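You operate a simulated robot arm through the tools that you are given. There is no shell and no other tool. Be economical: measure what you need, move in short steps, check, and stop when the job is done.

You are at the controls of a simulated two-armed robot. One attempt, no reset.

TASK
Carry the green tray with both arms and set it on the clear part of the workbench.

Only the result counts: the job must be done as asked and must still hold three seconds after the hand-in. Knocking over, shifting, dropping, spilling or breaking anything else fails it.

THE ROBOT
Two 7-joint arms with two-finger parallel grippers on one trunk, on a base that drives. Base frame: it is fixed to the floor where the robot stands at the start and does not move with it; the origin is under the middle of the robot, x ahead of it, y to its left, z up; the surface under the hand at the start is at about z = 0.86. Readings come in m, degrees, newtons and seconds.
The left shoulder is at the start at [0.02, 0.113, 1.272], the right one opposite. With the tool pointing down near the work surface each hand reaches from about 0.16 to 0.6 m from the robot's upright axis, wherever it stands, measured 20 degrees to its own side. Places, roughly: clear part of the workbench [-0.4, -3, 0.9]; green tray (23x16x9 cm) [0.5, 0, 0.9]. Payload 1.57 kg a hand.
The TCP of each hand is the grasp point between the finger pads, 0.03 m short of the fingertips. In the tool frame z runs along the fingers and y along their closing line. Largest opening 0.08 m; finger width 0.017, thickness 0.012; the body of the gripper, 0.04 by 0.082 m, starts 0.08 m behind the TCP.
Orientation is that of the tool frame in the base frame, as [roll, pitch, yaw] about the fixed x, y, z axes, in that order (R = Rz(yaw) Ry(pitch) Rx(roll)). With the fingers straight down and closing along the base's y, the tool's x points along the base's -x, its y along +y and its z along -z.

THE INTERFACE
- The arms move only by the tool nudge_tool. It takes "left_series", "right_series" or both (then of equal length, played together; a hand with none holds still); each is a list that holds one entry, the list of rows, each a list of 7 numbers: the shift along the base's x, y, z in units of 500 mm (1.0 is 500 mm), then the turn, a rotation vector about the base's x, y, z in units of 45 degrees (1.0 is 45 degrees), then the opening, from 0 (shut) to 1 (fully open). In form: [[[x, y, z, wx, wy, wz, hand], ...]]. A call has 1 to 20 rows; each row is the pose to reach, as a shift and turn from the pose commanded when the call began. A call with a number of a shift or a turn outside -1 to 1 is refused whole. Each row takes 0.2 s and may step no farther than 0.05 m and 8.6 degrees from the row before; otherwise, or with a gripper value out of range, the whole call is refused. Where a pose cannot be reached the arm comes as near as it can. A force on the tool above 40 N (or 10 N above the force at the start of the call, whichever is more), or a blocked arm, ends the call early, and 0.2 s more pass. Each finger travels about 0.045 m/s and halts on what it meets, pressing with about 38 N; the grip force reading is that of the motor and also rises with nothing between the fingers. The clock runs only during rows and for 0.2 s after the last one: add rows that repeat a pose to give the fingers time. The reply holds the time, the measured pose of the TCP, the force on the tool along the base axes, the opening and the grip force, in the units named above and with some noise, with the torque about the TCP (base axes, N m) and any sound that the robot's microphone picked up.
- Cameras (640 x 400 px; columns grow to the right, rows downward): "scene" is now at [0.0953, 0.0023, 1.3901]; the picture's right is [0.01, -1.00, 0.00], its down [-0.63, -0.01, -0.77] and it looks along [0.77, 0.01, -0.63] (base axes); focal length 249 px, centre (320, 200). "left" rides on the left gripper at [0.072, 0.007, -0.122] in its tool frame; the picture's right is [-0.09, 1.00, 0.00], its down [-0.84, -0.08, -0.54] and it looks along [-0.54, -0.05, 0.84] (tool axes); focal length 238 px, centre (320, 200). "right" rides on the right gripper at [0.072, -0.007, -0.122] in its tool frame; the picture's right is [0.09, 1.00, 0.00], its down [-0.84, 0.08, -0.54] and it looks along [-0.54, 0.05, 0.84] (tool axes); focal length 238 px, centre (320, 200). There is no depth. A picture from a camera that has moved, and an enlarged one, comes with that camera's place and axes in the base frame and with its lens.
- grab_frame(camera): a new picture of that camera. It takes no simulated time.
- move_column(by): slides the trunk up (or, below 0, down) by that many m; the arms and the scene camera ride with it, the base frame stays. It gives what a move gives, with no picture.
- drive_base(legs): drives the robot by 1 to 6 legs, each [ahead, left, turn to the left] in m, m and degrees, along the robot's own axes; the way and the turn of a leg run together, so that a leg with both is an arc; at most 1.5 m and 180 degrees a leg. The arms and the cameras ride along, it lands a little off, and it stops where it bumps. It gives what a move gives.
- turn_head(pan, tilt): turns the head with the scene camera to pan (to the left, within 80 degrees either way) and tilt (down, from -29 to 69), counted from straight ahead of the robot. It gives what a move gives.
- zoom(camera, box): a new picture of the part [left, top, right, bottom] of that camera's present view, enlarged. It takes no simulated time.
- sign_off(): hands the job in; it is judged then, once.

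Work in short steps. Places have to be worked out from the pictures, the camera data and where the tool is seen: move nearer, look again, correct. Check each grasp and each placing, and mend what went wrong. You have 120 turns and 100 pictures in all, those below and enlarged ones among them. Open the grippers and draw the arms clear of the work before you hand the job in, unless the task says otherwise; then end with one line.

The tools are called by a JSON object that holds its "method" and its "body". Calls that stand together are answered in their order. nudge_tool: Moves the arms, as the interface text tells. Its arguments: {"type":"object","properties":{"left_series":{"type":"array"},"right_series":{"type":"array"}},"required":[]} The other tools are called the same way: move_column (by) slides the trunk up or down; drive_base (legs) drives the base; turn_head (pan, tilt) turns the head that bears the scene camera; grab_frame (camera) takes a picture; zoom (camera, box) takes an enlarged picture of a part of a camera's view; sign_off () hands the job in.

At the start:

```text
clock: 0.0
left_eef_pos: [0.4622, 0.1826, 1.132]
left_tool_rot: [-180.0, 0.0, 180.0]
left_contact_force: [0.7, -0.4, 0.2]
left_torque: [0.0, -0.02, 0.01]
left_width: 0.08
left_finger_force: 0.0
right_eef_pos: [0.4503, -0.199, 1.2176]
right_tool_rot: [180.0, -0.1, -180.0]
right_contact_force: [-0.3, -0.8, 0.1]
right_torque: [-0.01, -0.01, 0.01]
right_width: 0.08
right_finger_force: 0.0
trunk travel left (down, up): [-0.325, 0.245]
robot x, y, heading: [-0.0034, -0.001, 0.0]
head pan, tilt: [0.8, 39.3]
```

scene: 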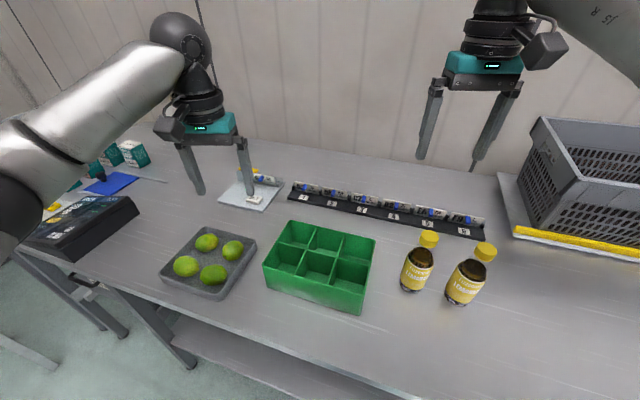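
right: 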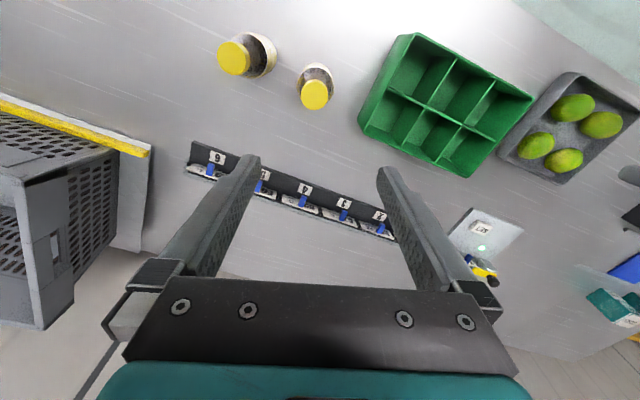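
left: 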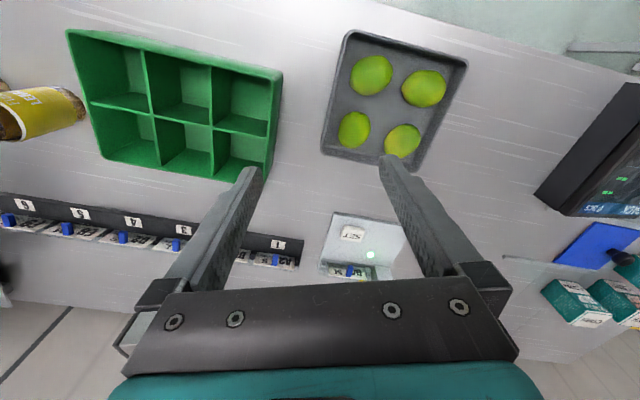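

The tray's rim centre comes out near [0.454, 0.003], with its long axis turned about -16° from y. I'll look toward the workbench before planning the drive.

{"method": "turn_head", "body": {"pan": -80, "tilt": 25}}

{"method": "grab_frame", "body": {"camera": "scene"}}

```text
clock: 1.5
left_eef_pos: [0.4615, 0.182, 1.1313]
left_tool_rot: [-179.9, 0.0, -180.0]
left_contact_force: [0.4, 0.2, 1.1]
left_torque: [-0.01, 0.0, -0.01]
left_width: 0.0802
left_finger_force: 0.1
right_eef_pos: [0.4497, -0.1998, 1.2169]
right_tool_rot: [-179.9, -0.1, -179.9]
right_contact_force: [-0.2, -0.4, -0.2]
right_torque: [0.0, -0.01, 0.0]
right_width: 0.0799
right_finger_force: 0.0
trunk travel left (down, up): [-0.325, 0.245]
robot x, y, heading: [0.0032, -0.0022, -0.1]
head pan, tilt: [-80.0, 25.0]
```

```text
96 pictures are left
camera scene: at [0.0259, -0.0896, 1.4123], right [-0.98, -0.17, 0.0], down [-0.07, 0.42, -0.91], along [0.16, -0.89, -0.42], focal length 249 px, centre (320, 200)
```

scene: 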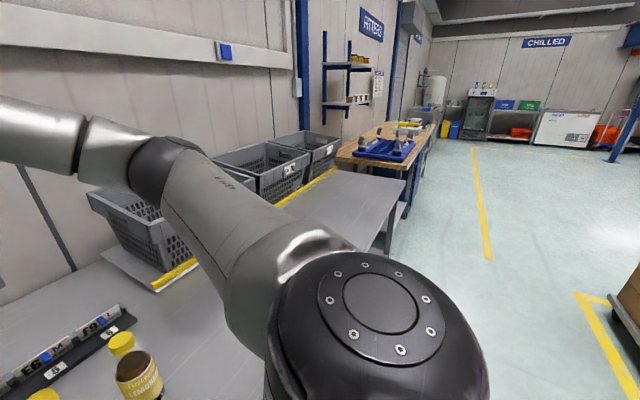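

The place [-0.4,-3,0.9] projects to about (403,134), on the wooden bench. I'll zoom in on it.

{"method": "zoom", "body": {"camera": "scene", "box": [320, 80, 480, 240]}}

```text
2.50 times, centred on (400, 160) of scene
camera zoom: at [0.0259, -0.0896, 1.4123], right [-0.98, -0.17, 0.0], down [-0.07, 0.42, -0.91], along [0.16, -0.89, -0.42], focal length 622 px, centre (120, 300)
```

zoom: 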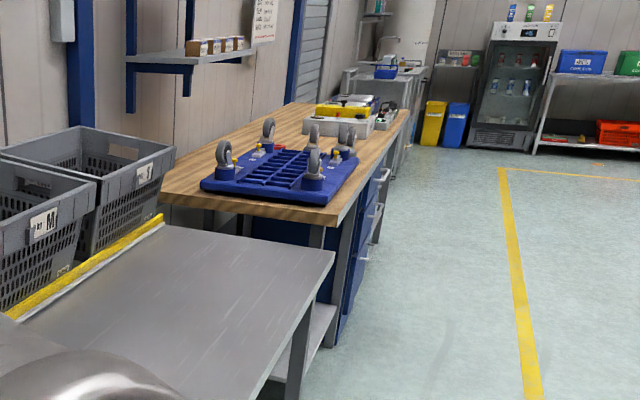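

Both benches share one front edge line, turned about -17° from the robot, and the tray seems aligned with it. I'll square the robot to the bench and centre it on the tray, so that after lifting I can back off and slide sideways.

{"method": "drive_base", "body": {"legs": [[0, 0, -17], [0, 0.13, 0]]}}

{"method": "turn_head", "body": {"pan": 0, "tilt": 42}}

{"method": "grab_frame", "body": {"camera": "scene"}}

```text
clock: 3.8
left_eef_pos: [0.5316, 0.1627, 1.1315]
left_tool_rot: [-179.9, 0.0, 163.2]
left_contact_force: [-1.4, -0.3, -0.4]
left_torque: [0.0, 0.03, 0.01]
left_width: 0.0797
left_finger_force: 0.1
right_eef_pos: [0.411, -0.1997, 1.2173]
right_tool_rot: [-180.0, 0.0, 163.1]
right_contact_force: [0.6, 0.2, 0.7]
right_torque: [0.01, 0.02, -0.02]
right_width: 0.0801
right_finger_force: 0.0
trunk travel left (down, up): [-0.325, 0.245]
robot x, y, heading: [0.0375, 0.119, -16.8]
head pan, tilt: [-80.0, 25.0]
```

```text
clock: 5.3
left_eef_pos: [0.5314, 0.1623, 1.1314]
left_tool_rot: [-180.0, 0.1, 163.1]
left_contact_force: [0.4, -1.0, -0.7]
left_torque: [0.0, 0.0, 0.01]
left_width: 0.08
left_finger_force: 0.0
right_eef_pos: [0.4095, -0.2001, 1.2174]
right_tool_rot: [-180.0, 0.0, 163.1]
right_contact_force: [-0.6, 0.6, 0.5]
right_torque: [0.0, 0.01, -0.01]
right_width: 0.0797
right_finger_force: 0.0
trunk travel left (down, up): [-0.325, 0.245]
robot x, y, heading: [0.0345, 0.1234, -16.8]
head pan, tilt: [0.0, 42.0]
```

```text
94 pictures are left
camera scene: at [0.1261, 0.0958, 1.3861], right [-0.29, -0.96, 0.0], down [-0.64, 0.19, -0.74], along [0.71, -0.22, -0.67], focal length 249 px, centre (320, 200)
```

scene: 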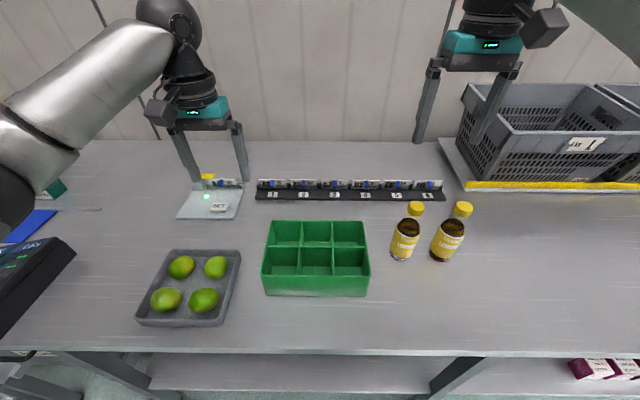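

The view is square to the bench now. I'll zoom on the tray for accurate corners.

{"method": "zoom", "body": {"camera": "scene", "box": [220, 180, 420, 305]}}

```text
3.20 times, centred on (320, 242) of scene
camera zoom: at [0.1261, 0.0958, 1.3861], right [-0.29, -0.96, 0.0], down [-0.64, 0.19, -0.74], along [0.71, -0.22, -0.67], focal length 796 px, centre (320, 64)
```

zoom: 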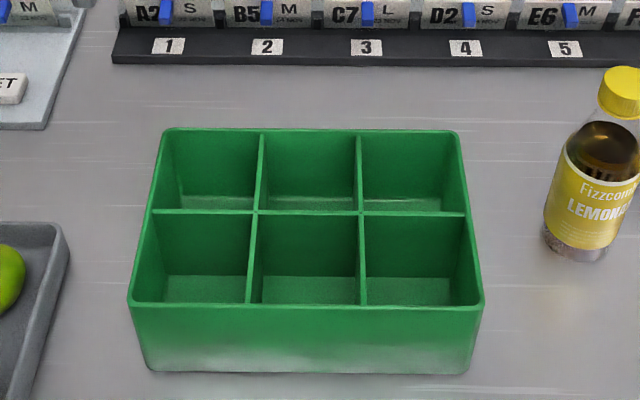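

In the robot frame I put the tray end walls at about e=+0.119 and -0.104, with the centre at n≈0.44. The rim height is uncertain, between 0.925 and 0.95. I'll move both hands above the diagonal grip points at TCP z≈1.05 and check with the hand cameras.

{"method": "nudge_tool", "body": {"left_series": [[[-0.002, -0.043, 0, 0, 0, 0, 1], [-0.004, -0.085, 0, 0, 0, 0, 1], [-0.006, -0.128, 0, 0, 0, 0, 1], [-0.006, -0.128, -0.04, 0, 0, 0, 1], [-0.006, -0.128, -0.08, 0, 0, 0, 1], [-0.006, -0.128, -0.12, 0, 0, 0, 1], [-0.006, -0.128, -0.162, 0, 0, 0, 1]]], "right_series": [[[-0.012, 0.071, 0, 0, 0, 0, 1], [-0.023, 0.143, 0, 0, 0, 0, 1], [-0.035, 0.214, 0, 0, 0, 0, 1], [-0.035, 0.214, -0.085, 0, 0, 0, 1], [-0.035, 0.214, -0.17, 0, 0, 0, 1], [-0.035, 0.214, -0.255, 0, 0, 0, 1], [-0.035, 0.214, -0.334, 0, 0, 0, 1]]]}}

{"method": "grab_frame", "body": {"camera": "left"}}

{"method": "grab_frame", "body": {"camera": "right"}}

{"method": "grab_frame", "body": {"camera": "scene"}}

```text
clock: 6.9
left_eef_pos: [0.53, 0.0983, 1.0504]
left_tool_rot: [-180.0, -0.1, 163.1]
left_contact_force: [0.5, -0.5, -0.4]
left_torque: [-0.01, 0.0, 0.01]
left_width: 0.08
left_finger_force: 0.2
right_eef_pos: [0.395, -0.0923, 1.0507]
right_tool_rot: [179.9, 0.0, 163.2]
right_contact_force: [-0.4, 0.1, -0.6]
right_torque: [-0.02, 0.02, -0.01]
right_width: 0.08
right_finger_force: 0.0
trunk travel left (down, up): [-0.325, 0.245]
robot x, y, heading: [0.0355, 0.1207, -16.7]
head pan, tilt: [0.0, 42.0]
```

```text
92 pictures are left
camera left: at [0.4638, 0.1251, 1.1722], right [0.38, 0.93, 0.0], down [0.78, -0.32, 0.54], along [0.5, -0.2, -0.84], focal length 238 px, centre (320, 200)
```

left: 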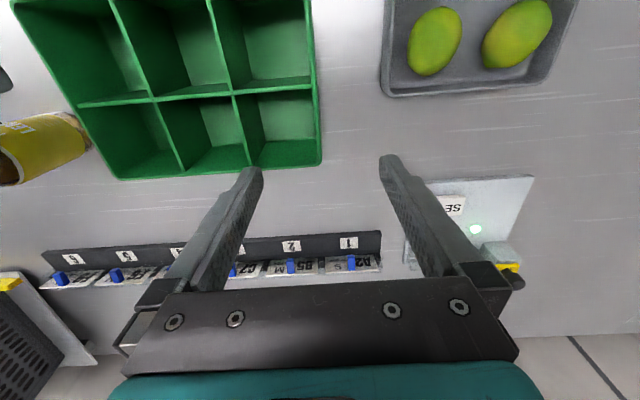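

```text
91 pictures are left
camera right: at [0.324, -0.0774, 1.1717], right [0.2, 0.98, 0.0], down [0.82, -0.17, 0.54], along [0.53, -0.11, -0.84], focal length 238 px, centre (320, 200)
```

right: 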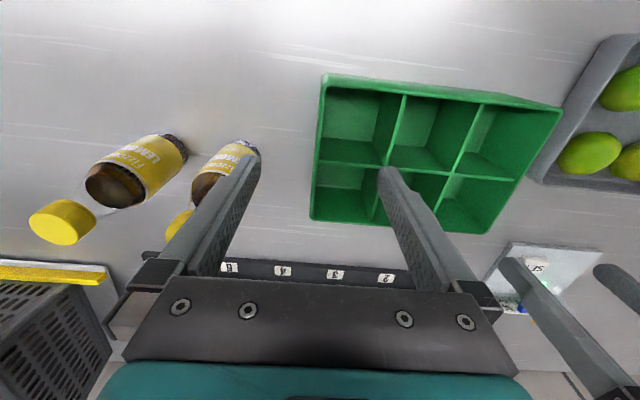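

```text
90 pictures are left
camera scene: at [0.1263, 0.0958, 1.3861], right [-0.29, -0.96, 0.0], down [-0.64, 0.19, -0.74], along [0.71, -0.22, -0.67], focal length 249 px, centre (320, 200)
```

scene: 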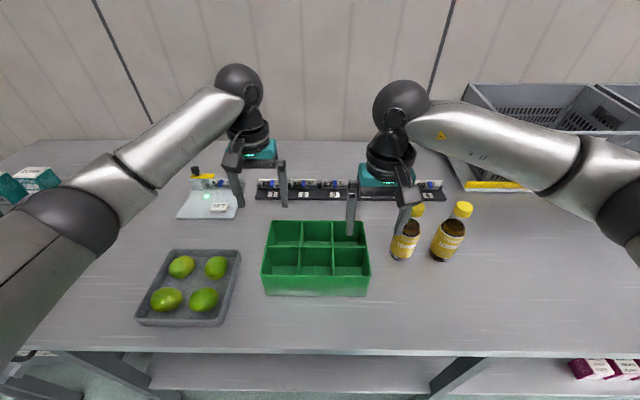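

The scene and hand views agree that the rim is at z≈0.95, with the right wall centre near [0.383,-0.087] and the left near [0.518,0.098]. I'll correct and lower the tips to just above the rim.

{"method": "nudge_tool", "body": {"left_series": [[[-0.0244, 0, 0, 0, 0, 0, 1], [-0.0244, 0, -0.06, 0, 0, 0, 1], [-0.0244, 0, -0.106, 0, 0, 0, 1]]], "right_series": [[[-0.024, 0.0106, 0, 0, 0, 0, 1], [-0.024, 0.0106, -0.06, 0, 0, 0, 1], [-0.024, 0.0106, -0.106, 0, 0, 0, 1]]]}}

{"method": "grab_frame", "body": {"camera": "left"}}

{"method": "grab_frame", "body": {"camera": "right"}}

{"method": "zoom", "body": {"camera": "scene", "box": [220, 180, 420, 305]}}

```text
clock: 7.7
left_eef_pos: [0.5172, 0.098, 0.9965]
left_tool_rot: [179.9, 0.0, 163.2]
left_contact_force: [0.4, 0.9, 0.3]
left_torque: [0.01, 0.03, 0.02]
left_width: 0.0799
left_finger_force: 0.0
right_eef_pos: [0.379, -0.0872, 0.9976]
right_tool_rot: [-180.0, 0.0, 163.3]
right_contact_force: [0.4, -0.3, -0.1]
right_torque: [0.0, 0.02, 0.0]
right_width: 0.08
right_finger_force: 0.1
trunk travel left (down, up): [-0.325, 0.245]
robot x, y, heading: [0.0359, 0.121, -16.7]
head pan, tilt: [0.0, 42.0]
```

```text
89 pictures are left
camera left: at [0.45, 0.1253, 1.1174], right [0.38, 0.93, 0.0], down [0.78, -0.32, 0.54], along [0.5, -0.2, -0.84], focal length 238 px, centre (320, 200)
```

left: 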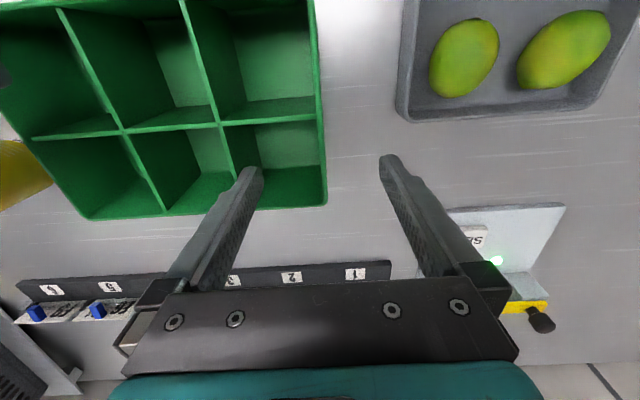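

```text
88 pictures are left
camera right: at [0.3091, -0.0728, 1.119], right [0.2, 0.98, 0.0], down [0.82, -0.17, 0.54], along [0.53, -0.11, -0.84], focal length 238 px, centre (320, 200)
```

right: 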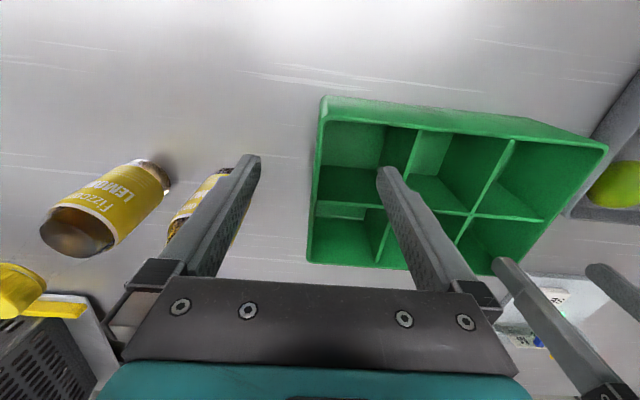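

```text
3.20 times, centred on (320, 242) of scene
camera zoom: at [0.1261, 0.0959, 1.3861], right [-0.29, -0.96, 0.0], down [-0.64, 0.19, -0.74], along [0.71, -0.22, -0.67], focal length 796 px, centre (320, 64)
```

zoom: 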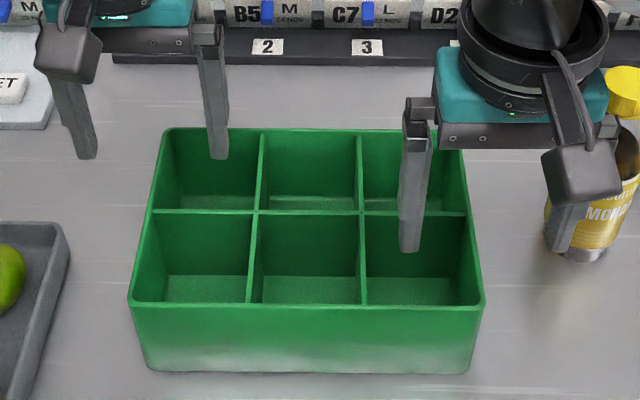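

Both TCPs sit over their walls within about 2 mm, and the inner fingers are clear of the dividers. I'll descend to TCP z≈0.917.

{"method": "nudge_tool", "body": {"left_series": [[[0, 0, -0.04, 0, 0, 0, 1], [0, 0, -0.08, 0, 0, 0, 1], [0, 0, -0.12, 0, 0, 0, 1], [0, 0, -0.16, 0, 0, 0, 1]]], "right_series": [[[0, 0, -0.04, 0, 0, 0, 1], [0, 0, -0.08, 0, 0, 0, 1], [0, 0, -0.12, 0, 0, 0, 1], [0, 0, -0.16, 0, 0, 0, 1]]]}}

{"method": "grab_frame", "body": {"camera": "left"}}

{"method": "grab_frame", "body": {"camera": "right"}}

```text
clock: 8.7
left_eef_pos: [0.5164, 0.0969, 0.9166]
left_tool_rot: [180.0, 0.0, 163.1]
left_contact_force: [-0.1, 0.0, 1.1]
left_torque: [-0.03, 0.0, 0.01]
left_width: 0.0797
left_finger_force: 0.0
right_eef_pos: [0.3798, -0.0861, 0.9181]
right_tool_rot: [-180.0, 0.0, 163.0]
right_contact_force: [-0.3, -0.6, -0.3]
right_torque: [0.0, 0.02, 0.0]
right_width: 0.0796
right_finger_force: 0.0
trunk travel left (down, up): [-0.325, 0.245]
robot x, y, heading: [0.038, 0.1216, -16.6]
head pan, tilt: [0.0, 42.0]
```

```text
86 pictures are left
camera left: at [0.4501, 0.1246, 1.0383], right [0.38, 0.93, 0.0], down [0.78, -0.32, 0.54], along [0.5, -0.2, -0.84], focal length 238 px, centre (320, 200)
```

left: 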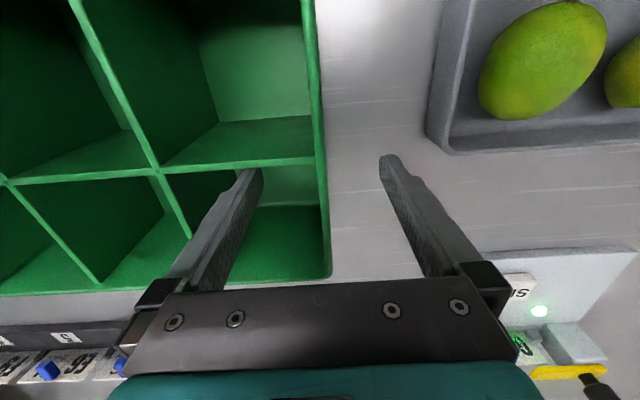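

```text
85 pictures are left
camera right: at [0.3095, -0.0716, 1.0386], right [0.2, 0.98, 0.0], down [0.82, -0.17, 0.54], along [0.53, -0.11, -0.84], focal length 238 px, centre (320, 200)
```

right: 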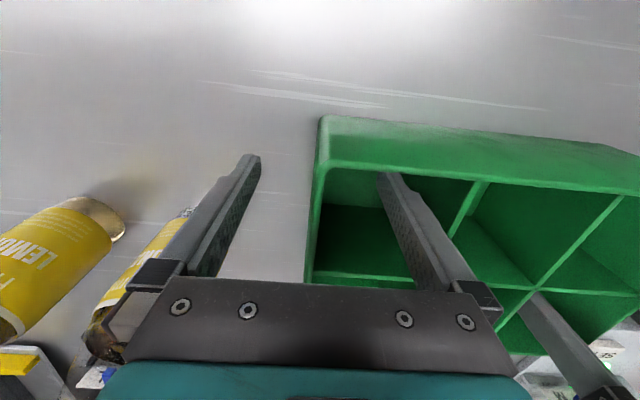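

Both hands straddle the end walls, centred and clear of the dividers. I'll close both grippers.

{"method": "nudge_tool", "body": {"left_series": [[[0, 0, 0, 0, 0, 0, 0], [0, 0, 0, 0, 0, 0, 0], [0, 0, 0, 0, 0, 0, 0], [0, 0, 0, 0, 0, 0, 0], [0, 0, 0, 0, 0, 0, 0], [0, 0, 0, 0, 0, 0, 0], [0, 0, 0, 0, 0, 0, 0]]], "right_series": [[[0, 0, 0, 0, 0, 0, 0], [0, 0, 0, 0, 0, 0, 0], [0, 0, 0, 0, 0, 0, 0], [0, 0, 0, 0, 0, 0, 0], [0, 0, 0, 0, 0, 0, 0], [0, 0, 0, 0, 0, 0, 0], [0, 0, 0, 0, 0, 0, 0]]]}}

{"method": "grab_frame", "body": {"camera": "left"}}

{"method": "grab_frame", "body": {"camera": "right"}}

```text
clock: 10.3
left_eef_pos: [0.5173, 0.099, 0.9169]
left_tool_rot: [179.7, 0.0, 163.4]
left_contact_force: [8.4, 15.4, 0.5]
left_torque: [-0.67, 0.3, -0.41]
left_width: 0.0039
left_finger_force: 24.8
right_eef_pos: [0.3785, -0.0873, 0.9174]
right_tool_rot: [-179.7, 0.0, 163.0]
right_contact_force: [-8.7, -16.9, 4.9]
right_torque: [0.84, -0.21, -0.32]
right_width: 0.0038
right_finger_force: 25.2
trunk travel left (down, up): [-0.325, 0.245]
robot x, y, heading: [0.0382, 0.1224, -16.6]
head pan, tilt: [0.0, 42.0]
```

```text
84 pictures are left
camera left: at [0.4506, 0.1263, 1.0385], right [0.37, 0.93, 0.0], down [0.78, -0.32, 0.54], along [0.5, -0.2, -0.84], focal length 238 px, centre (320, 200)
```

left: 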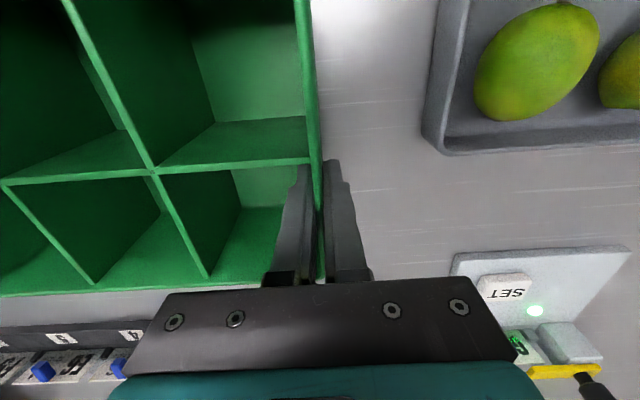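

```text
83 pictures are left
camera right: at [0.3092, -0.0727, 1.039], right [0.2, 0.98, 0.0], down [0.82, -0.17, 0.54], along [0.53, -0.11, -0.84], focal length 238 px, centre (320, 200)
```

right: 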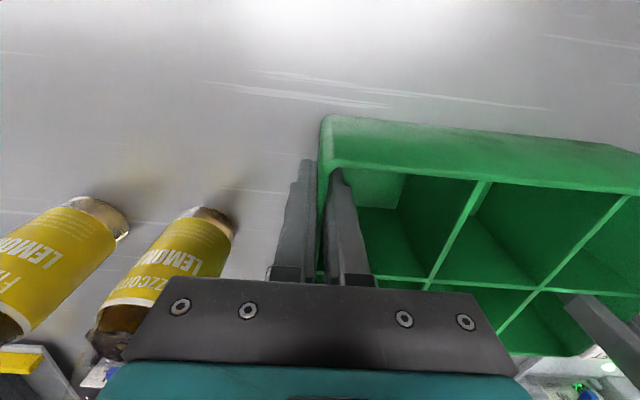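

Both walls are held, width about 4 mm. There is about 17 N of squeeze between the hands, so I'll ease each hand outward 2 mm and then raise the column a little to test the hold.

{"method": "nudge_tool", "body": {"left_series": [[[0.0012, 0.004, 0, 0, 0, 0, 0], [0.0012, 0.004, 0, 0, 0, 0, 0]]], "right_series": [[[-0.0012, -0.004, 0, 0, 0, 0, 0], [-0.0012, -0.004, 0, 0, 0, 0, 0]]]}}

{"method": "move_column", "body": {"by": 0.05}}

{"method": "grab_frame", "body": {"camera": "scene"}}

```text
clock: 10.9
left_eef_pos: [0.5173, 0.0999, 0.9176]
left_tool_rot: [180.0, 0.0, 163.2]
left_contact_force: [8.2, 13.7, 1.6]
left_torque: [0.01, 0.38, -0.4]
left_width: 0.0041
left_finger_force: 25.1
right_eef_pos: [0.3801, -0.0872, 0.9171]
right_tool_rot: [-179.9, 0.0, 163.1]
right_contact_force: [-7.3, -12.1, 8.1]
right_torque: [0.27, 0.21, -0.34]
right_width: 0.0037
right_finger_force: 24.2
trunk travel left (down, up): [-0.325, 0.245]
robot x, y, heading: [0.0382, 0.1218, -17.3]
head pan, tilt: [0.0, 42.0]
```

```text
clock: 11.8
left_eef_pos: [0.5152, 0.0974, 0.9656]
left_tool_rot: [-179.7, -0.1, 162.9]
left_contact_force: [-6.1, -1.4, -2.6]
left_torque: [-0.13, -0.19, -0.46]
left_width: 0.0043
left_finger_force: 25.0
right_eef_pos: [0.3801, -0.0876, 0.9666]
right_tool_rot: [179.8, 0.0, 163.2]
right_contact_force: [6.4, 1.4, -2.6]
right_torque: [0.13, 0.21, -0.47]
right_width: 0.0042
right_finger_force: 25.2
trunk travel left (down, up): [-0.375, 0.195]
robot x, y, heading: [0.0381, 0.123, -16.9]
head pan, tilt: [0.0, 42.0]
```

```text
82 pictures are left
camera scene: at [0.1265, 0.0958, 1.436], right [-0.29, -0.96, 0.0], down [-0.64, 0.19, -0.74], along [0.71, -0.22, -0.67], focal length 249 px, centre (320, 200)
```

scene: 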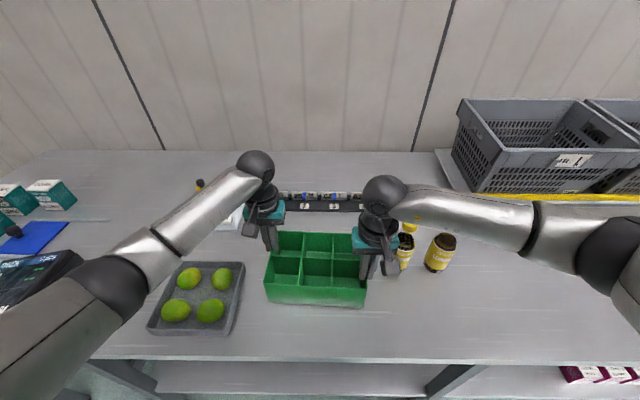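

The tray is up, level and light at about 5 N total. I'll raise it more, back off from the bench, and look right before sliding.

{"method": "move_column", "body": {"by": 0.12}}

{"method": "drive_base", "body": {"legs": [[-0.28, 0, 0]]}}

{"method": "turn_head", "body": {"pan": -70, "tilt": 25}}

{"method": "grab_frame", "body": {"camera": "scene"}}

```text
clock: 13.3
left_eef_pos: [0.516, 0.0966, 1.0882]
left_tool_rot: [-179.8, -0.1, 163.0]
left_contact_force: [-11.8, -9.7, -1.1]
left_torque: [-0.18, 0.28, -0.42]
left_width: 0.0045
left_finger_force: 24.9
right_eef_pos: [0.38, -0.0873, 1.0872]
right_tool_rot: [179.6, 0.1, 163.1]
right_contact_force: [11.7, 10.0, -1.2]
right_torque: [0.23, -0.27, -0.44]
right_width: 0.0043
right_finger_force: 24.7
trunk travel left (down, up): [-0.495, 0.075]
robot x, y, heading: [0.035, 0.1222, -16.9]
head pan, tilt: [0.0, 42.0]
```

```text
clock: 15.2
left_eef_pos: [0.2539, 0.1749, 1.0873]
left_tool_rot: [-179.8, -0.1, 162.8]
left_contact_force: [-13.9, -10.8, -2.5]
left_torque: [-0.23, 0.26, -0.38]
left_width: 0.0044
left_finger_force: 25.0
right_eef_pos: [0.1178, -0.01, 1.0873]
right_tool_rot: [179.7, 0.2, 162.7]
right_contact_force: [13.5, 10.9, -1.9]
right_torque: [0.29, -0.25, -0.41]
right_width: 0.0044
right_finger_force: 24.9
trunk travel left (down, up): [-0.495, 0.075]
robot x, y, heading: [-0.228, 0.1997, -17.1]
head pan, tilt: [0.0, 42.0]
```

```text
clock: 16.6
left_eef_pos: [0.2543, 0.174, 1.0861]
left_tool_rot: [-179.8, -0.2, 162.6]
left_contact_force: [-3.9, 2.0, -2.7]
left_torque: [0.22, 0.46, -0.41]
left_width: 0.0042
left_finger_force: 24.8
right_eef_pos: [0.1189, -0.0107, 1.0869]
right_tool_rot: [179.7, 0.2, 162.7]
right_contact_force: [3.6, -1.2, -1.7]
right_torque: [-0.22, -0.42, -0.44]
right_width: 0.0045
right_finger_force: 25.1
trunk travel left (down, up): [-0.495, 0.075]
robot x, y, heading: [-0.2256, 0.1982, -17.2]
head pan, tilt: [-70.0, 25.0]
```

```text
81 pictures are left
camera scene: at [-0.2102, 0.1078, 1.5823], right [-1.0, -0.05, 0.0], down [-0.02, 0.42, -0.91], along [0.04, -0.91, -0.42], focal length 249 px, centre (320, 200)
```

scene: 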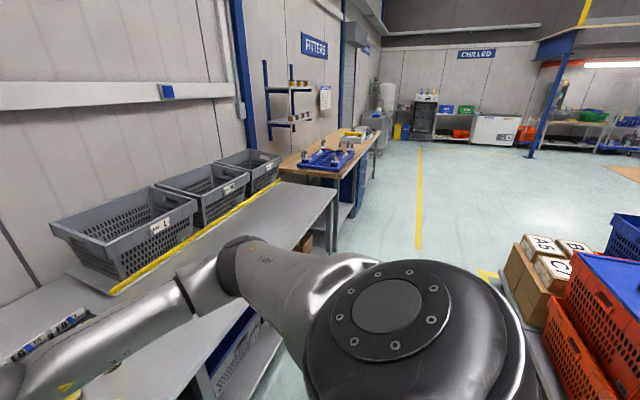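

The path along the benches is clear: the pallet on the right is about 0.7 m behind the robot's line. I'll slide right 1.5 m and look again.

{"method": "drive_base", "body": {"legs": [[0, -1.2, 0]]}}

{"method": "grab_frame", "body": {"camera": "scene"}}

```text
clock: 22.8
left_eef_pos: [-0.1088, -0.9832, 1.0874]
left_tool_rot: [-179.8, -0.2, 162.1]
left_contact_force: [-3.7, 1.1, -2.5]
left_torque: [0.07, 0.06, -0.43]
left_width: 0.0045
left_finger_force: 25.1
right_eef_pos: [-0.2447, -1.1663, 1.0872]
right_tool_rot: [179.7, 0.3, 162.3]
right_contact_force: [2.2, -0.7, -2.1]
right_torque: [-0.04, -0.05, -0.46]
right_width: 0.0046
right_finger_force: 25.0
trunk travel left (down, up): [-0.495, 0.075]
robot x, y, heading: [-0.583, -0.9536, -17.7]
head pan, tilt: [-70.0, 25.0]
```

```text
80 pictures are left
camera scene: at [-0.5734, -1.0466, 1.5823], right [-1.0, -0.04, 0.0], down [-0.02, 0.42, -0.91], along [0.04, -0.91, -0.42], focal length 249 px, centre (320, 200)
```

scene: 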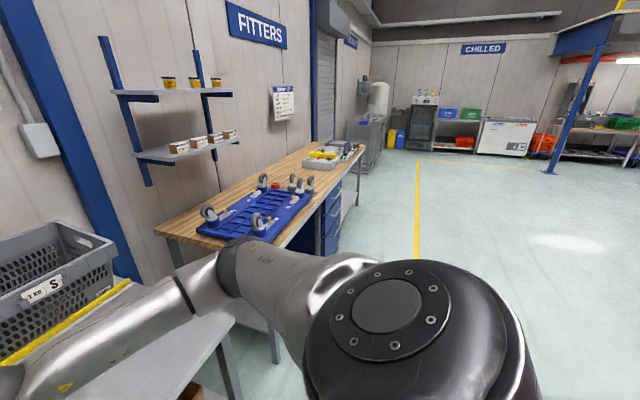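

The clear strip lies between the upturned dolly and the tool case. I'll continue right.

{"method": "drive_base", "body": {"legs": [[0, -1.35, 0.6]]}}

{"method": "turn_head", "body": {"pan": -45, "tilt": 30}}

{"method": "grab_frame", "body": {"camera": "scene"}}

```text
clock: 29.5
left_eef_pos: [-0.5005, -2.2513, 1.0862]
left_tool_rot: [-179.8, -0.3, 163.4]
left_contact_force: [-3.1, 1.5, -1.0]
left_torque: [0.12, 0.07, -0.43]
left_width: 0.0044
left_finger_force: 24.6
right_eef_pos: [-0.6324, -2.4389, 1.0882]
right_tool_rot: [179.7, 0.2, 163.4]
right_contact_force: [3.0, -2.1, -1.4]
right_torque: [-0.08, -0.09, -0.45]
right_width: 0.0044
right_finger_force: 24.6
trunk travel left (down, up): [-0.495, 0.075]
robot x, y, heading: [-0.9794, -2.2345, -16.5]
head pan, tilt: [-70.0, 25.0]
```

```text
clock: 30.4
left_eef_pos: [-0.5001, -2.2522, 1.0857]
left_tool_rot: [-179.7, -0.3, 163.4]
left_contact_force: [-2.9, 2.3, -1.7]
left_torque: [0.13, 0.21, -0.45]
left_width: 0.004
left_finger_force: 25.0
right_eef_pos: [-0.6347, -2.4384, 1.0872]
right_tool_rot: [179.7, 0.2, 163.5]
right_contact_force: [4.0, -2.1, -1.6]
right_torque: [-0.12, -0.18, -0.44]
right_width: 0.0044
right_finger_force: 25.1
trunk travel left (down, up): [-0.495, 0.075]
robot x, y, heading: [-0.9791, -2.2329, -16.7]
head pan, tilt: [-45.0, 30.0]
```

```text
79 pictures are left
camera scene: at [-0.9264, -2.3126, 1.5744], right [-0.88, -0.48, 0.0], down [-0.24, 0.44, -0.87], along [0.41, -0.76, -0.5], focal length 249 px, centre (320, 200)
```

scene: 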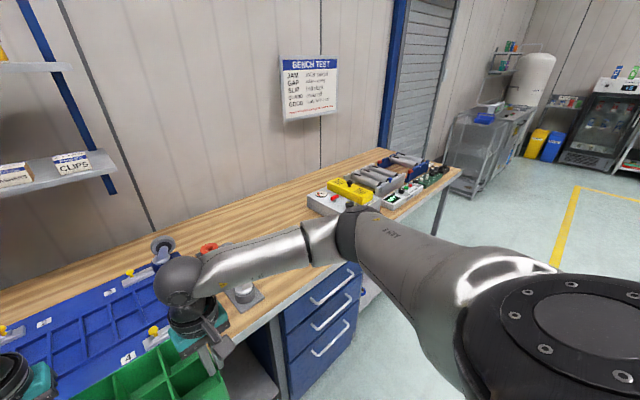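

The clear strip spans roughly 0.5 m, between the dolly caster at e≈-2.69 and the tester at e≈-3.23. I'll slide 0.55 m more, to its middle, and look ahead.

{"method": "drive_base", "body": {"legs": [[0, -0.55, 0]]}}

{"method": "turn_head", "body": {"pan": 0, "tilt": 40}}

{"method": "grab_frame", "body": {"camera": "scene"}}

```text
clock: 33.5
left_eef_pos: [-0.6565, -2.7771, 1.0857]
left_tool_rot: [-179.8, -0.2, 163.2]
left_contact_force: [-2.9, 1.5, -2.1]
left_torque: [0.02, -0.06, -0.43]
left_width: 0.0047
left_finger_force: 25.8
right_eef_pos: [-0.7903, -2.965, 1.0867]
right_tool_rot: [179.8, 0.1, 163.4]
right_contact_force: [3.6, -3.1, -1.8]
right_torque: [-0.01, 0.09, -0.43]
right_width: 0.0043
right_finger_force: 24.8
trunk travel left (down, up): [-0.495, 0.075]
robot x, y, heading: [-1.137, -2.7563, -16.5]
head pan, tilt: [-45.0, 30.0]
```

```text
clock: 34.6
left_eef_pos: [-0.6562, -2.7764, 1.0852]
left_tool_rot: [-179.9, -0.3, 163.2]
left_contact_force: [-3.3, 2.4, -1.4]
left_torque: [0.18, 0.33, -0.45]
left_width: 0.0044
left_finger_force: 25.2
right_eef_pos: [-0.79, -2.964, 1.0881]
right_tool_rot: [179.7, 0.2, 163.3]
right_contact_force: [3.3, -2.5, -1.6]
right_torque: [-0.18, -0.3, -0.44]
right_width: 0.0044
right_finger_force: 24.8
trunk travel left (down, up): [-0.495, 0.075]
robot x, y, heading: [-1.1363, -2.7559, -16.5]
head pan, tilt: [0.0, 40.0]
```

```text
78 pictures are left
camera scene: at [-1.0439, -2.7818, 1.559], right [-0.29, -0.96, 0.0], down [-0.62, 0.18, -0.77], along [0.73, -0.22, -0.64], focal length 249 px, centre (320, 200)
```

scene: 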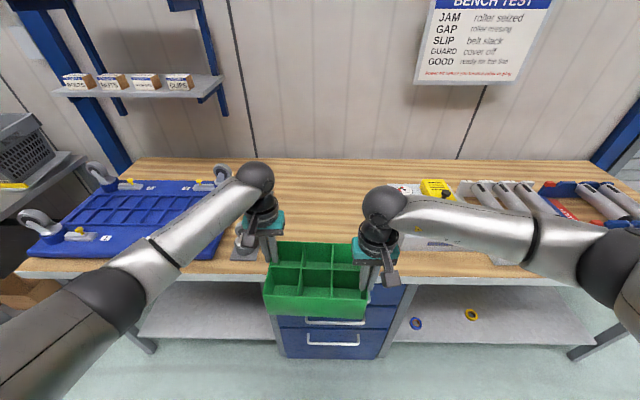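

The strip's centre is about 0.05 m right of the tray centre, and the bench edge is at n≈0.53. I'll shift right 0.05, advance 0.2 and check again.

{"method": "drive_base", "body": {"legs": [[0, -0.05, 0], [0.2, 0, 0]]}}

{"method": "grab_frame", "body": {"camera": "scene"}}

{"method": "grab_frame", "body": {"camera": "left"}}

{"method": "grab_frame", "body": {"camera": "right"}}

```text
clock: 36.8
left_eef_pos: [-0.4813, -2.8804, 1.0841]
left_tool_rot: [-179.8, -0.3, 163.4]
left_contact_force: [-2.7, 2.2, -1.4]
left_torque: [0.07, 0.0, -0.43]
left_width: 0.0045
left_finger_force: 25.2
right_eef_pos: [-0.6136, -3.0668, 1.0867]
right_tool_rot: [179.7, 0.0, 163.5]
right_contact_force: [2.5, -1.6, -2.0]
right_torque: [-0.01, 0.02, -0.43]
right_width: 0.0043
right_finger_force: 24.4
trunk travel left (down, up): [-0.495, 0.075]
robot x, y, heading: [-0.9614, -2.8586, -16.6]
head pan, tilt: [0.0, 40.0]
```

```text
77 pictures are left
camera scene: at [-0.8682, -2.886, 1.5589], right [-0.28, -0.96, 0.0], down [-0.62, 0.18, -0.77], along [0.73, -0.22, -0.64], focal length 249 px, centre (320, 200)
```

scene: 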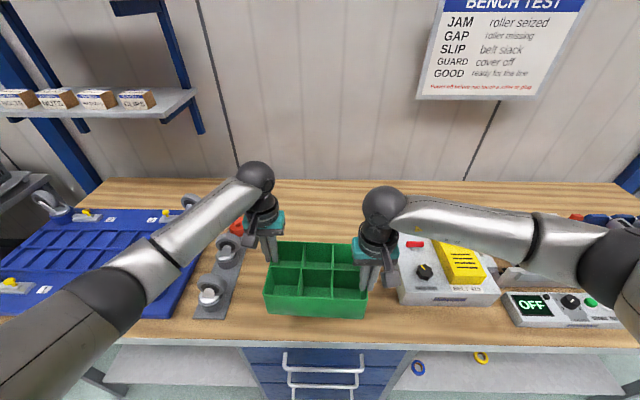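

```text
76 pictures are left
camera left: at [-0.5467, -2.8528, 1.2077], right [0.37, 0.93, 0.0], down [0.78, -0.31, 0.54], along [0.5, -0.2, -0.84], focal length 238 px, centre (320, 200)
```

left: 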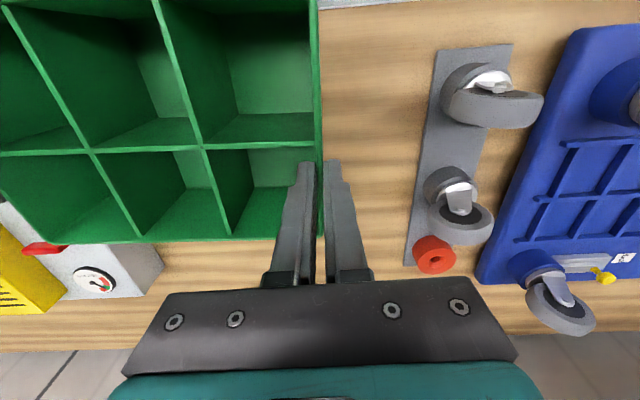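

```text
75 pictures are left
camera right: at [-0.685, -3.0534, 1.2082], right [0.19, 0.98, 0.0], down [0.82, -0.17, 0.54], along [0.53, -0.1, -0.84], focal length 238 px, centre (320, 200)
```

right: 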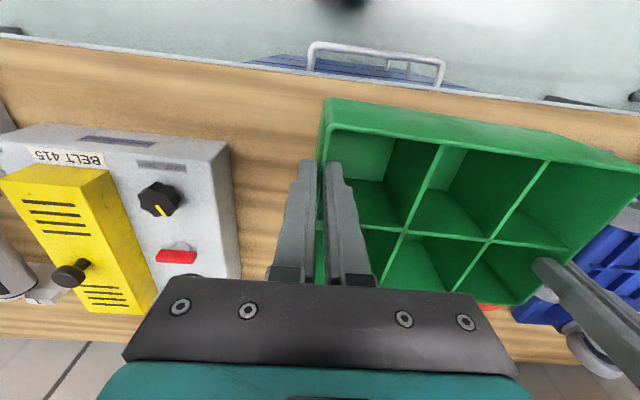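

The plate with casters on the left is at e≈+0.23 and the tester on the right at e≈-0.19 to -0.22, so the tray (±0.11) fits between them. I'll extend both hands 6 cm inward together, with 1 cm to the left.

{"method": "nudge_tool", "body": {"left_series": [[[0.03, -0.004, 0, 0, 0, 0, 0], [0.06, -0.008, 0, 0, 0, 0, 0], [0.09, -0.012, 0, 0, 0, 0, 0], [0.121, -0.015, 0, 0, 0, 0, 0]]], "right_series": [[[0.03, -0.004, 0, 0, 0, 0, 0], [0.06, -0.008, 0, 0, 0, 0, 0], [0.09, -0.012, 0, 0, 0, 0, 0], [0.121, -0.015, 0, 0, 0, 0, 0]]]}}

{"method": "move_column", "body": {"by": -0.08}}

{"method": "grab_frame", "body": {"camera": "scene"}}

{"method": "grab_frame", "body": {"camera": "right"}}

{"method": "grab_frame", "body": {"camera": "left"}}

```text
clock: 37.8
left_eef_pos: [-0.4216, -2.8871, 1.0848]
left_tool_rot: [-179.7, -0.3, 163.4]
left_contact_force: [-2.3, 3.6, -1.4]
left_torque: [0.36, 0.67, -0.42]
left_width: 0.0041
left_finger_force: 24.4
right_eef_pos: [-0.5525, -3.0755, 1.0856]
right_tool_rot: [179.8, 0.3, 163.5]
right_contact_force: [2.2, -3.4, -2.7]
right_torque: [-0.32, -0.62, -0.45]
right_width: 0.0041
right_finger_force: 25.2
trunk travel left (down, up): [-0.495, 0.075]
robot x, y, heading: [-0.96, -2.8584, -16.5]
head pan, tilt: [0.0, 40.0]
```

```text
clock: 38.9
left_eef_pos: [-0.4204, -2.8871, 1.0052]
left_tool_rot: [-179.7, -0.2, 163.4]
left_contact_force: [-2.4, 3.8, -1.9]
left_torque: [0.19, 0.16, -0.41]
left_width: 0.0044
left_finger_force: 24.8
right_eef_pos: [-0.5541, -3.0758, 1.008]
right_tool_rot: [179.7, 0.1, 163.4]
right_contact_force: [1.6, -4.2, -1.2]
right_torque: [-0.17, -0.12, -0.41]
right_width: 0.0046
right_finger_force: 24.9
trunk travel left (down, up): [-0.415, 0.155]
robot x, y, heading: [-0.9611, -2.8642, -16.4]
head pan, tilt: [0.0, 40.0]
```

```text
74 pictures are left
camera scene: at [-0.8693, -2.8858, 1.4791], right [-0.28, -0.96, 0.0], down [-0.62, 0.18, -0.77], along [0.73, -0.22, -0.64], focal length 249 px, centre (320, 200)
```

scene: 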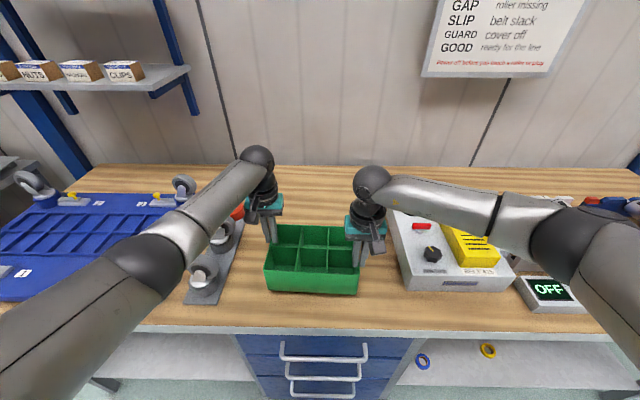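

```text
73 pictures are left
camera right: at [-0.6254, -3.0609, 1.1288], right [0.2, 0.98, 0.0], down [0.82, -0.17, 0.54], along [0.53, -0.1, -0.84], focal length 238 px, centre (320, 200)
```

right: 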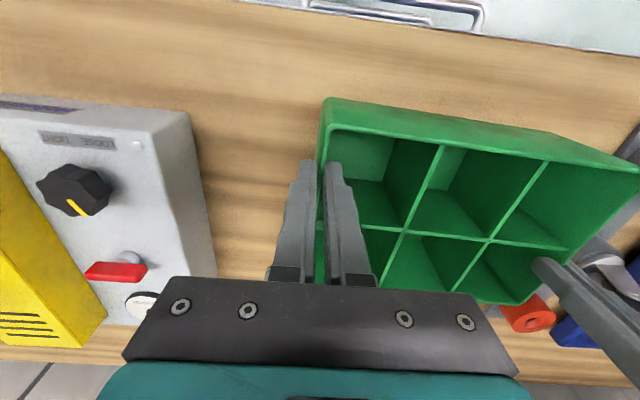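

```text
72 pictures are left
camera left: at [-0.4869, -2.8606, 1.1277], right [0.37, 0.93, 0.0], down [0.78, -0.31, 0.54], along [0.5, -0.2, -0.84], focal length 238 px, centre (320, 200)
```

left: 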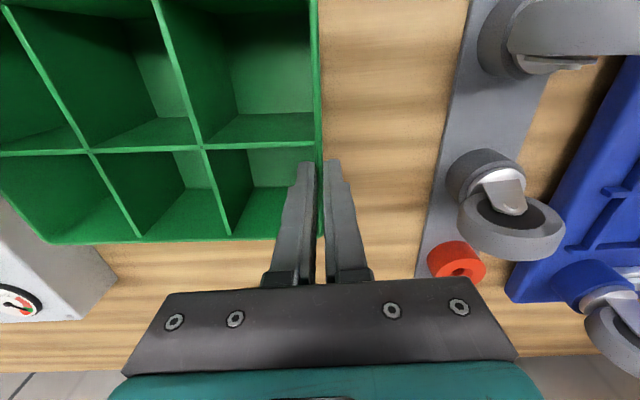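

The left forearm is at z≈1.2, well above the casters, and the tray is clear on both sides. I'll lower by column another 3 cm, then finish with small arm nudges that watch for contact.

{"method": "move_column", "body": {"by": -0.03}}

{"method": "zoom", "body": {"camera": "scene", "box": [200, 180, 440, 330]}}

```text
clock: 39.7
left_eef_pos: [-0.422, -2.8876, 0.976]
left_tool_rot: [-179.9, -0.2, 163.3]
left_contact_force: [-1.6, 3.8, -2.0]
left_torque: [0.06, -0.15, -0.42]
left_width: 0.0045
left_finger_force: 24.7
right_eef_pos: [-0.5549, -3.0756, 0.9777]
right_tool_rot: [179.7, 0.0, 163.5]
right_contact_force: [1.7, -2.6, -1.7]
right_torque: [-0.04, 0.18, -0.42]
right_width: 0.0043
right_finger_force: 25.0
trunk travel left (down, up): [-0.385, 0.185]
robot x, y, heading: [-0.9624, -2.8574, -16.4]
head pan, tilt: [0.0, 40.0]
```

```text
2.67 times, centred on (320, 255) of scene
camera zoom: at [-0.8694, -2.8857, 1.449], right [-0.28, -0.96, 0.0], down [-0.62, 0.18, -0.77], along [0.73, -0.22, -0.64], focal length 663 px, centre (320, 53)
```

zoom: 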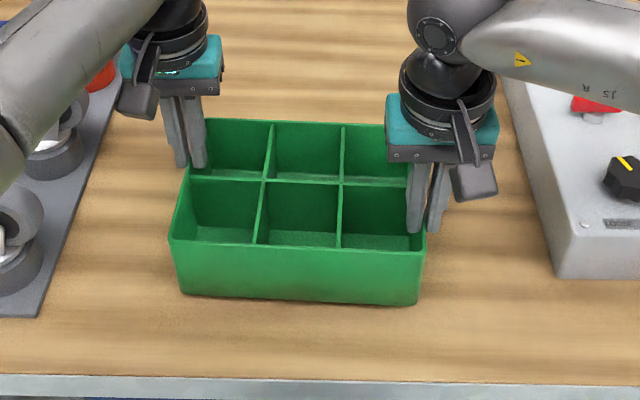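

The shadow suggests the bottom is close. I'll lower with the arms in 4 mm steps, watching for contact.

{"method": "nudge_tool", "body": {"left_series": [[[0, 0, -0.008, 0, 0, 0, 0], [0, 0, -0.016, 0, 0, 0, 0], [0, 0, -0.024, 0, 0, 0, 0], [0, 0, -0.032, 0, 0, 0, 0]]], "right_series": [[[0, 0, -0.008, 0, 0, 0, 0], [0, 0, -0.016, 0, 0, 0, 0], [0, 0, -0.024, 0, 0, 0, 0], [0, 0, -0.032, 0, 0, 0, 0]]]}}

```text
clock: 40.7
left_eef_pos: [-0.4216, -2.888, 0.9622]
left_tool_rot: [-179.8, 0.2, 163.3]
left_contact_force: [1.2, 7.8, 9.0]
left_torque: [0.09, -0.36, -0.45]
left_width: 0.0043
left_finger_force: 25.1
right_eef_pos: [-0.5559, -3.0749, 0.9646]
right_tool_rot: [179.7, 0.5, 163.3]
right_contact_force: [-4.7, -8.1, 17.0]
right_torque: [-0.38, -0.33, -0.44]
right_width: 0.0042
right_finger_force: 25.5
trunk travel left (down, up): [-0.385, 0.185]
robot x, y, heading: [-0.9614, -2.8621, -16.5]
head pan, tilt: [0.0, 40.0]
```

Upward forces of 9 N and 17 N show the tray resting on the bench at z≈0.905. I'll ease up 2 mm and open the fingers partway to release.

{"method": "nudge_tool", "body": {"left_series": [[[0, 0, 0.004, 0, 0, 0, 0], [0, 0, 0.004, 0, 0, 0, 0.4], [0, 0, 0.004, 0, 0, 0, 0.4], [0, 0, 0.004, 0, 0, 0, 0.4], [0, 0, 0.004, 0, 0, 0, 0.4]]], "right_series": [[[0, 0, 0.004, 0, 0, 0, 0], [0, 0, 0.004, 0, 0, 0, 0.4], [0, 0, 0.004, 0, 0, 0, 0.4], [0, 0, 0.004, 0, 0, 0, 0.4], [0, 0, 0.004, 0, 0, 0, 0.4]]]}}

{"method": "grab_frame", "body": {"camera": "left"}}

{"method": "grab_frame", "body": {"camera": "right"}}

```text
clock: 41.9
left_eef_pos: [-0.4211, -2.8879, 0.9619]
left_tool_rot: [-179.8, -0.2, 163.4]
left_contact_force: [-0.7, 0.0, -0.3]
left_torque: [0.0, -0.02, -0.03]
left_width: 0.0319
left_finger_force: 0.0
right_eef_pos: [-0.5544, -3.0748, 0.9636]
right_tool_rot: [179.7, 0.1, 163.4]
right_contact_force: [0.4, -0.1, -0.2]
right_torque: [0.0, -0.01, 0.01]
right_width: 0.032
right_finger_force: 0.0
trunk travel left (down, up): [-0.385, 0.185]
robot x, y, heading: [-0.9601, -2.8571, -16.6]
head pan, tilt: [0.0, 40.0]
```

```text
70 pictures are left
camera left: at [-0.4872, -2.8605, 1.084], right [0.37, 0.93, 0.0], down [0.78, -0.31, 0.54], along [0.5, -0.2, -0.84], focal length 238 px, centre (320, 200)
```

left: 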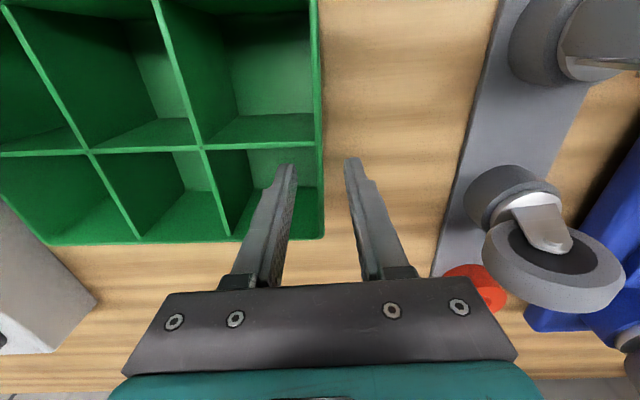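

```text
69 pictures are left
camera right: at [-0.6256, -3.0607, 1.0846], right [0.19, 0.98, 0.0], down [0.82, -0.17, 0.54], along [0.54, -0.1, -0.84], focal length 238 px, centre (320, 200)
```

right: 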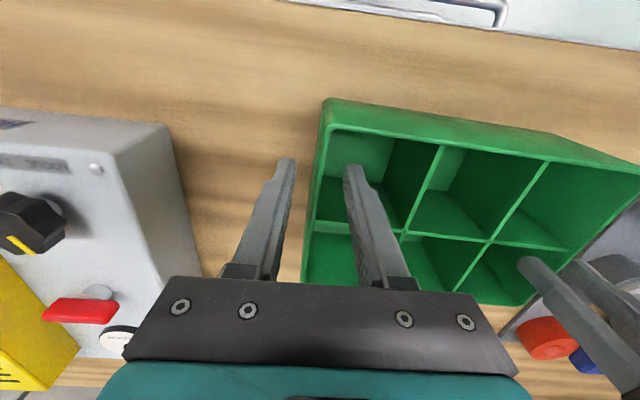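

The tray is released and free of the fingers. I'll raise the column to draw the hands straight up, then back off.

{"method": "move_column", "body": {"by": 0.16}}

{"method": "drive_base", "body": {"legs": [[-0.25, 0, 0]]}}

{"method": "grab_frame", "body": {"camera": "scene"}}

```text
clock: 43.7
left_eef_pos: [-0.4216, -2.8886, 1.1214]
left_tool_rot: [-179.8, -0.1, 163.4]
left_contact_force: [-0.8, -1.0, -0.6]
left_torque: [0.0, 0.04, -0.01]
left_width: 0.0322
left_finger_force: 0.0
right_eef_pos: [-0.5555, -3.0757, 1.124]
right_tool_rot: [179.7, 0.3, 163.5]
right_contact_force: [0.0, 0.3, 0.4]
right_torque: [-0.01, 0.02, 0.02]
right_width: 0.0319
right_finger_force: 0.2
trunk travel left (down, up): [-0.545, 0.025]
robot x, y, heading: [-0.9568, -2.8592, -16.4]
head pan, tilt: [0.0, 40.0]
```

```text
clock: 45.5
left_eef_pos: [-0.6631, -2.8186, 1.1212]
left_tool_rot: [-179.7, -0.2, 163.2]
left_contact_force: [0.1, 0.1, 0.1]
left_torque: [-0.03, 0.0, 0.03]
left_width: 0.0321
left_finger_force: 0.0
right_eef_pos: [-0.7979, -3.0041, 1.1233]
right_tool_rot: [179.7, 0.2, 163.3]
right_contact_force: [0.4, 0.5, 0.0]
right_torque: [0.01, 0.02, -0.03]
right_width: 0.0321
right_finger_force: 0.1
trunk travel left (down, up): [-0.545, 0.025]
robot x, y, heading: [-1.2014, -2.7895, -16.7]
head pan, tilt: [0.0, 40.0]
```

```text
68 pictures are left
camera scene: at [-1.1109, -2.8143, 1.6091], right [-0.29, -0.96, 0.0], down [-0.62, 0.18, -0.77], along [0.73, -0.22, -0.64], focal length 249 px, centre (320, 200)
```

scene: 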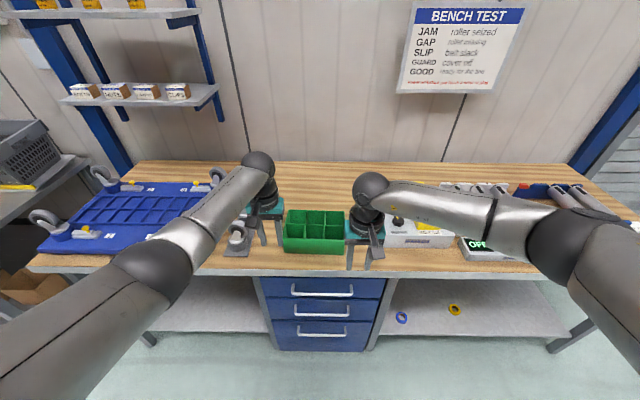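

The tray sits upright and fully on the clear part, and the neighbouring objects are undisturbed. I'll open the grippers fully in free space.

{"method": "nudge_tool", "body": {"left_series": [[[0, 0, 0, 0, 0, 0, 1], [0, 0, 0, 0, 0, 0, 1], [0, 0, 0, 0, 0, 0, 1], [0, 0, 0, 0, 0, 0, 1]]], "right_series": [[[0, 0, 0, 0, 0, 0, 1], [0, 0, 0, 0, 0, 0, 1], [0, 0, 0, 0, 0, 0, 1], [0, 0, 0, 0, 0, 0, 1]]]}}

{"method": "zoom", "body": {"camera": "scene", "box": [220, 160, 460, 310]}}

```text
clock: 46.5
left_eef_pos: [-0.662, -2.8181, 1.1214]
left_tool_rot: [-179.8, -0.2, 163.2]
left_contact_force: [-0.6, -0.1, 0.4]
left_torque: [0.01, 0.03, 0.05]
left_width: 0.08
left_finger_force: 0.1
right_eef_pos: [-0.7962, -3.0047, 1.1229]
right_tool_rot: [179.7, 0.1, 163.4]
right_contact_force: [-0.5, 0.0, 0.4]
right_torque: [-0.01, 0.01, -0.02]
right_width: 0.0799
right_finger_force: 0.0
trunk travel left (down, up): [-0.545, 0.025]
robot x, y, heading: [-1.2039, -2.7882, -16.7]
head pan, tilt: [0.0, 40.0]
```

```text
2.67 times, centred on (340, 235) of scene
camera zoom: at [-1.1103, -2.8145, 1.609], right [-0.29, -0.96, 0.0], down [-0.62, 0.18, -0.77], along [0.73, -0.22, -0.64], focal length 663 px, centre (267, 107)
```

zoom: 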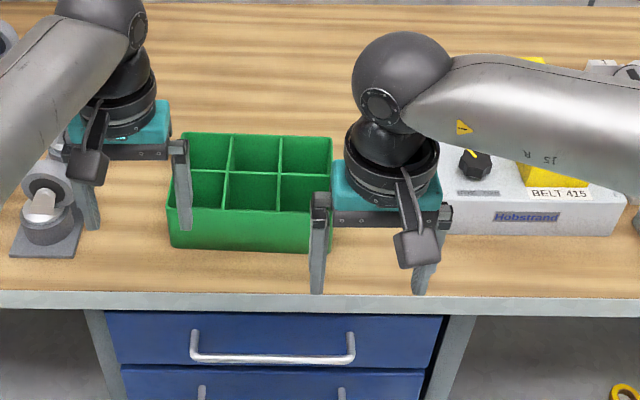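

The tray is stable on the bench and both hands are open and clear, so I'm handing in.

{"method": "sign_off", "body": {}}

```text
The job is handed in.
```

I carried the green tray with both arms and set it upright on the clear part of the workbench. Both grippers are open and clear, and in the last pictures nothing else on the workbench looks disturbed.
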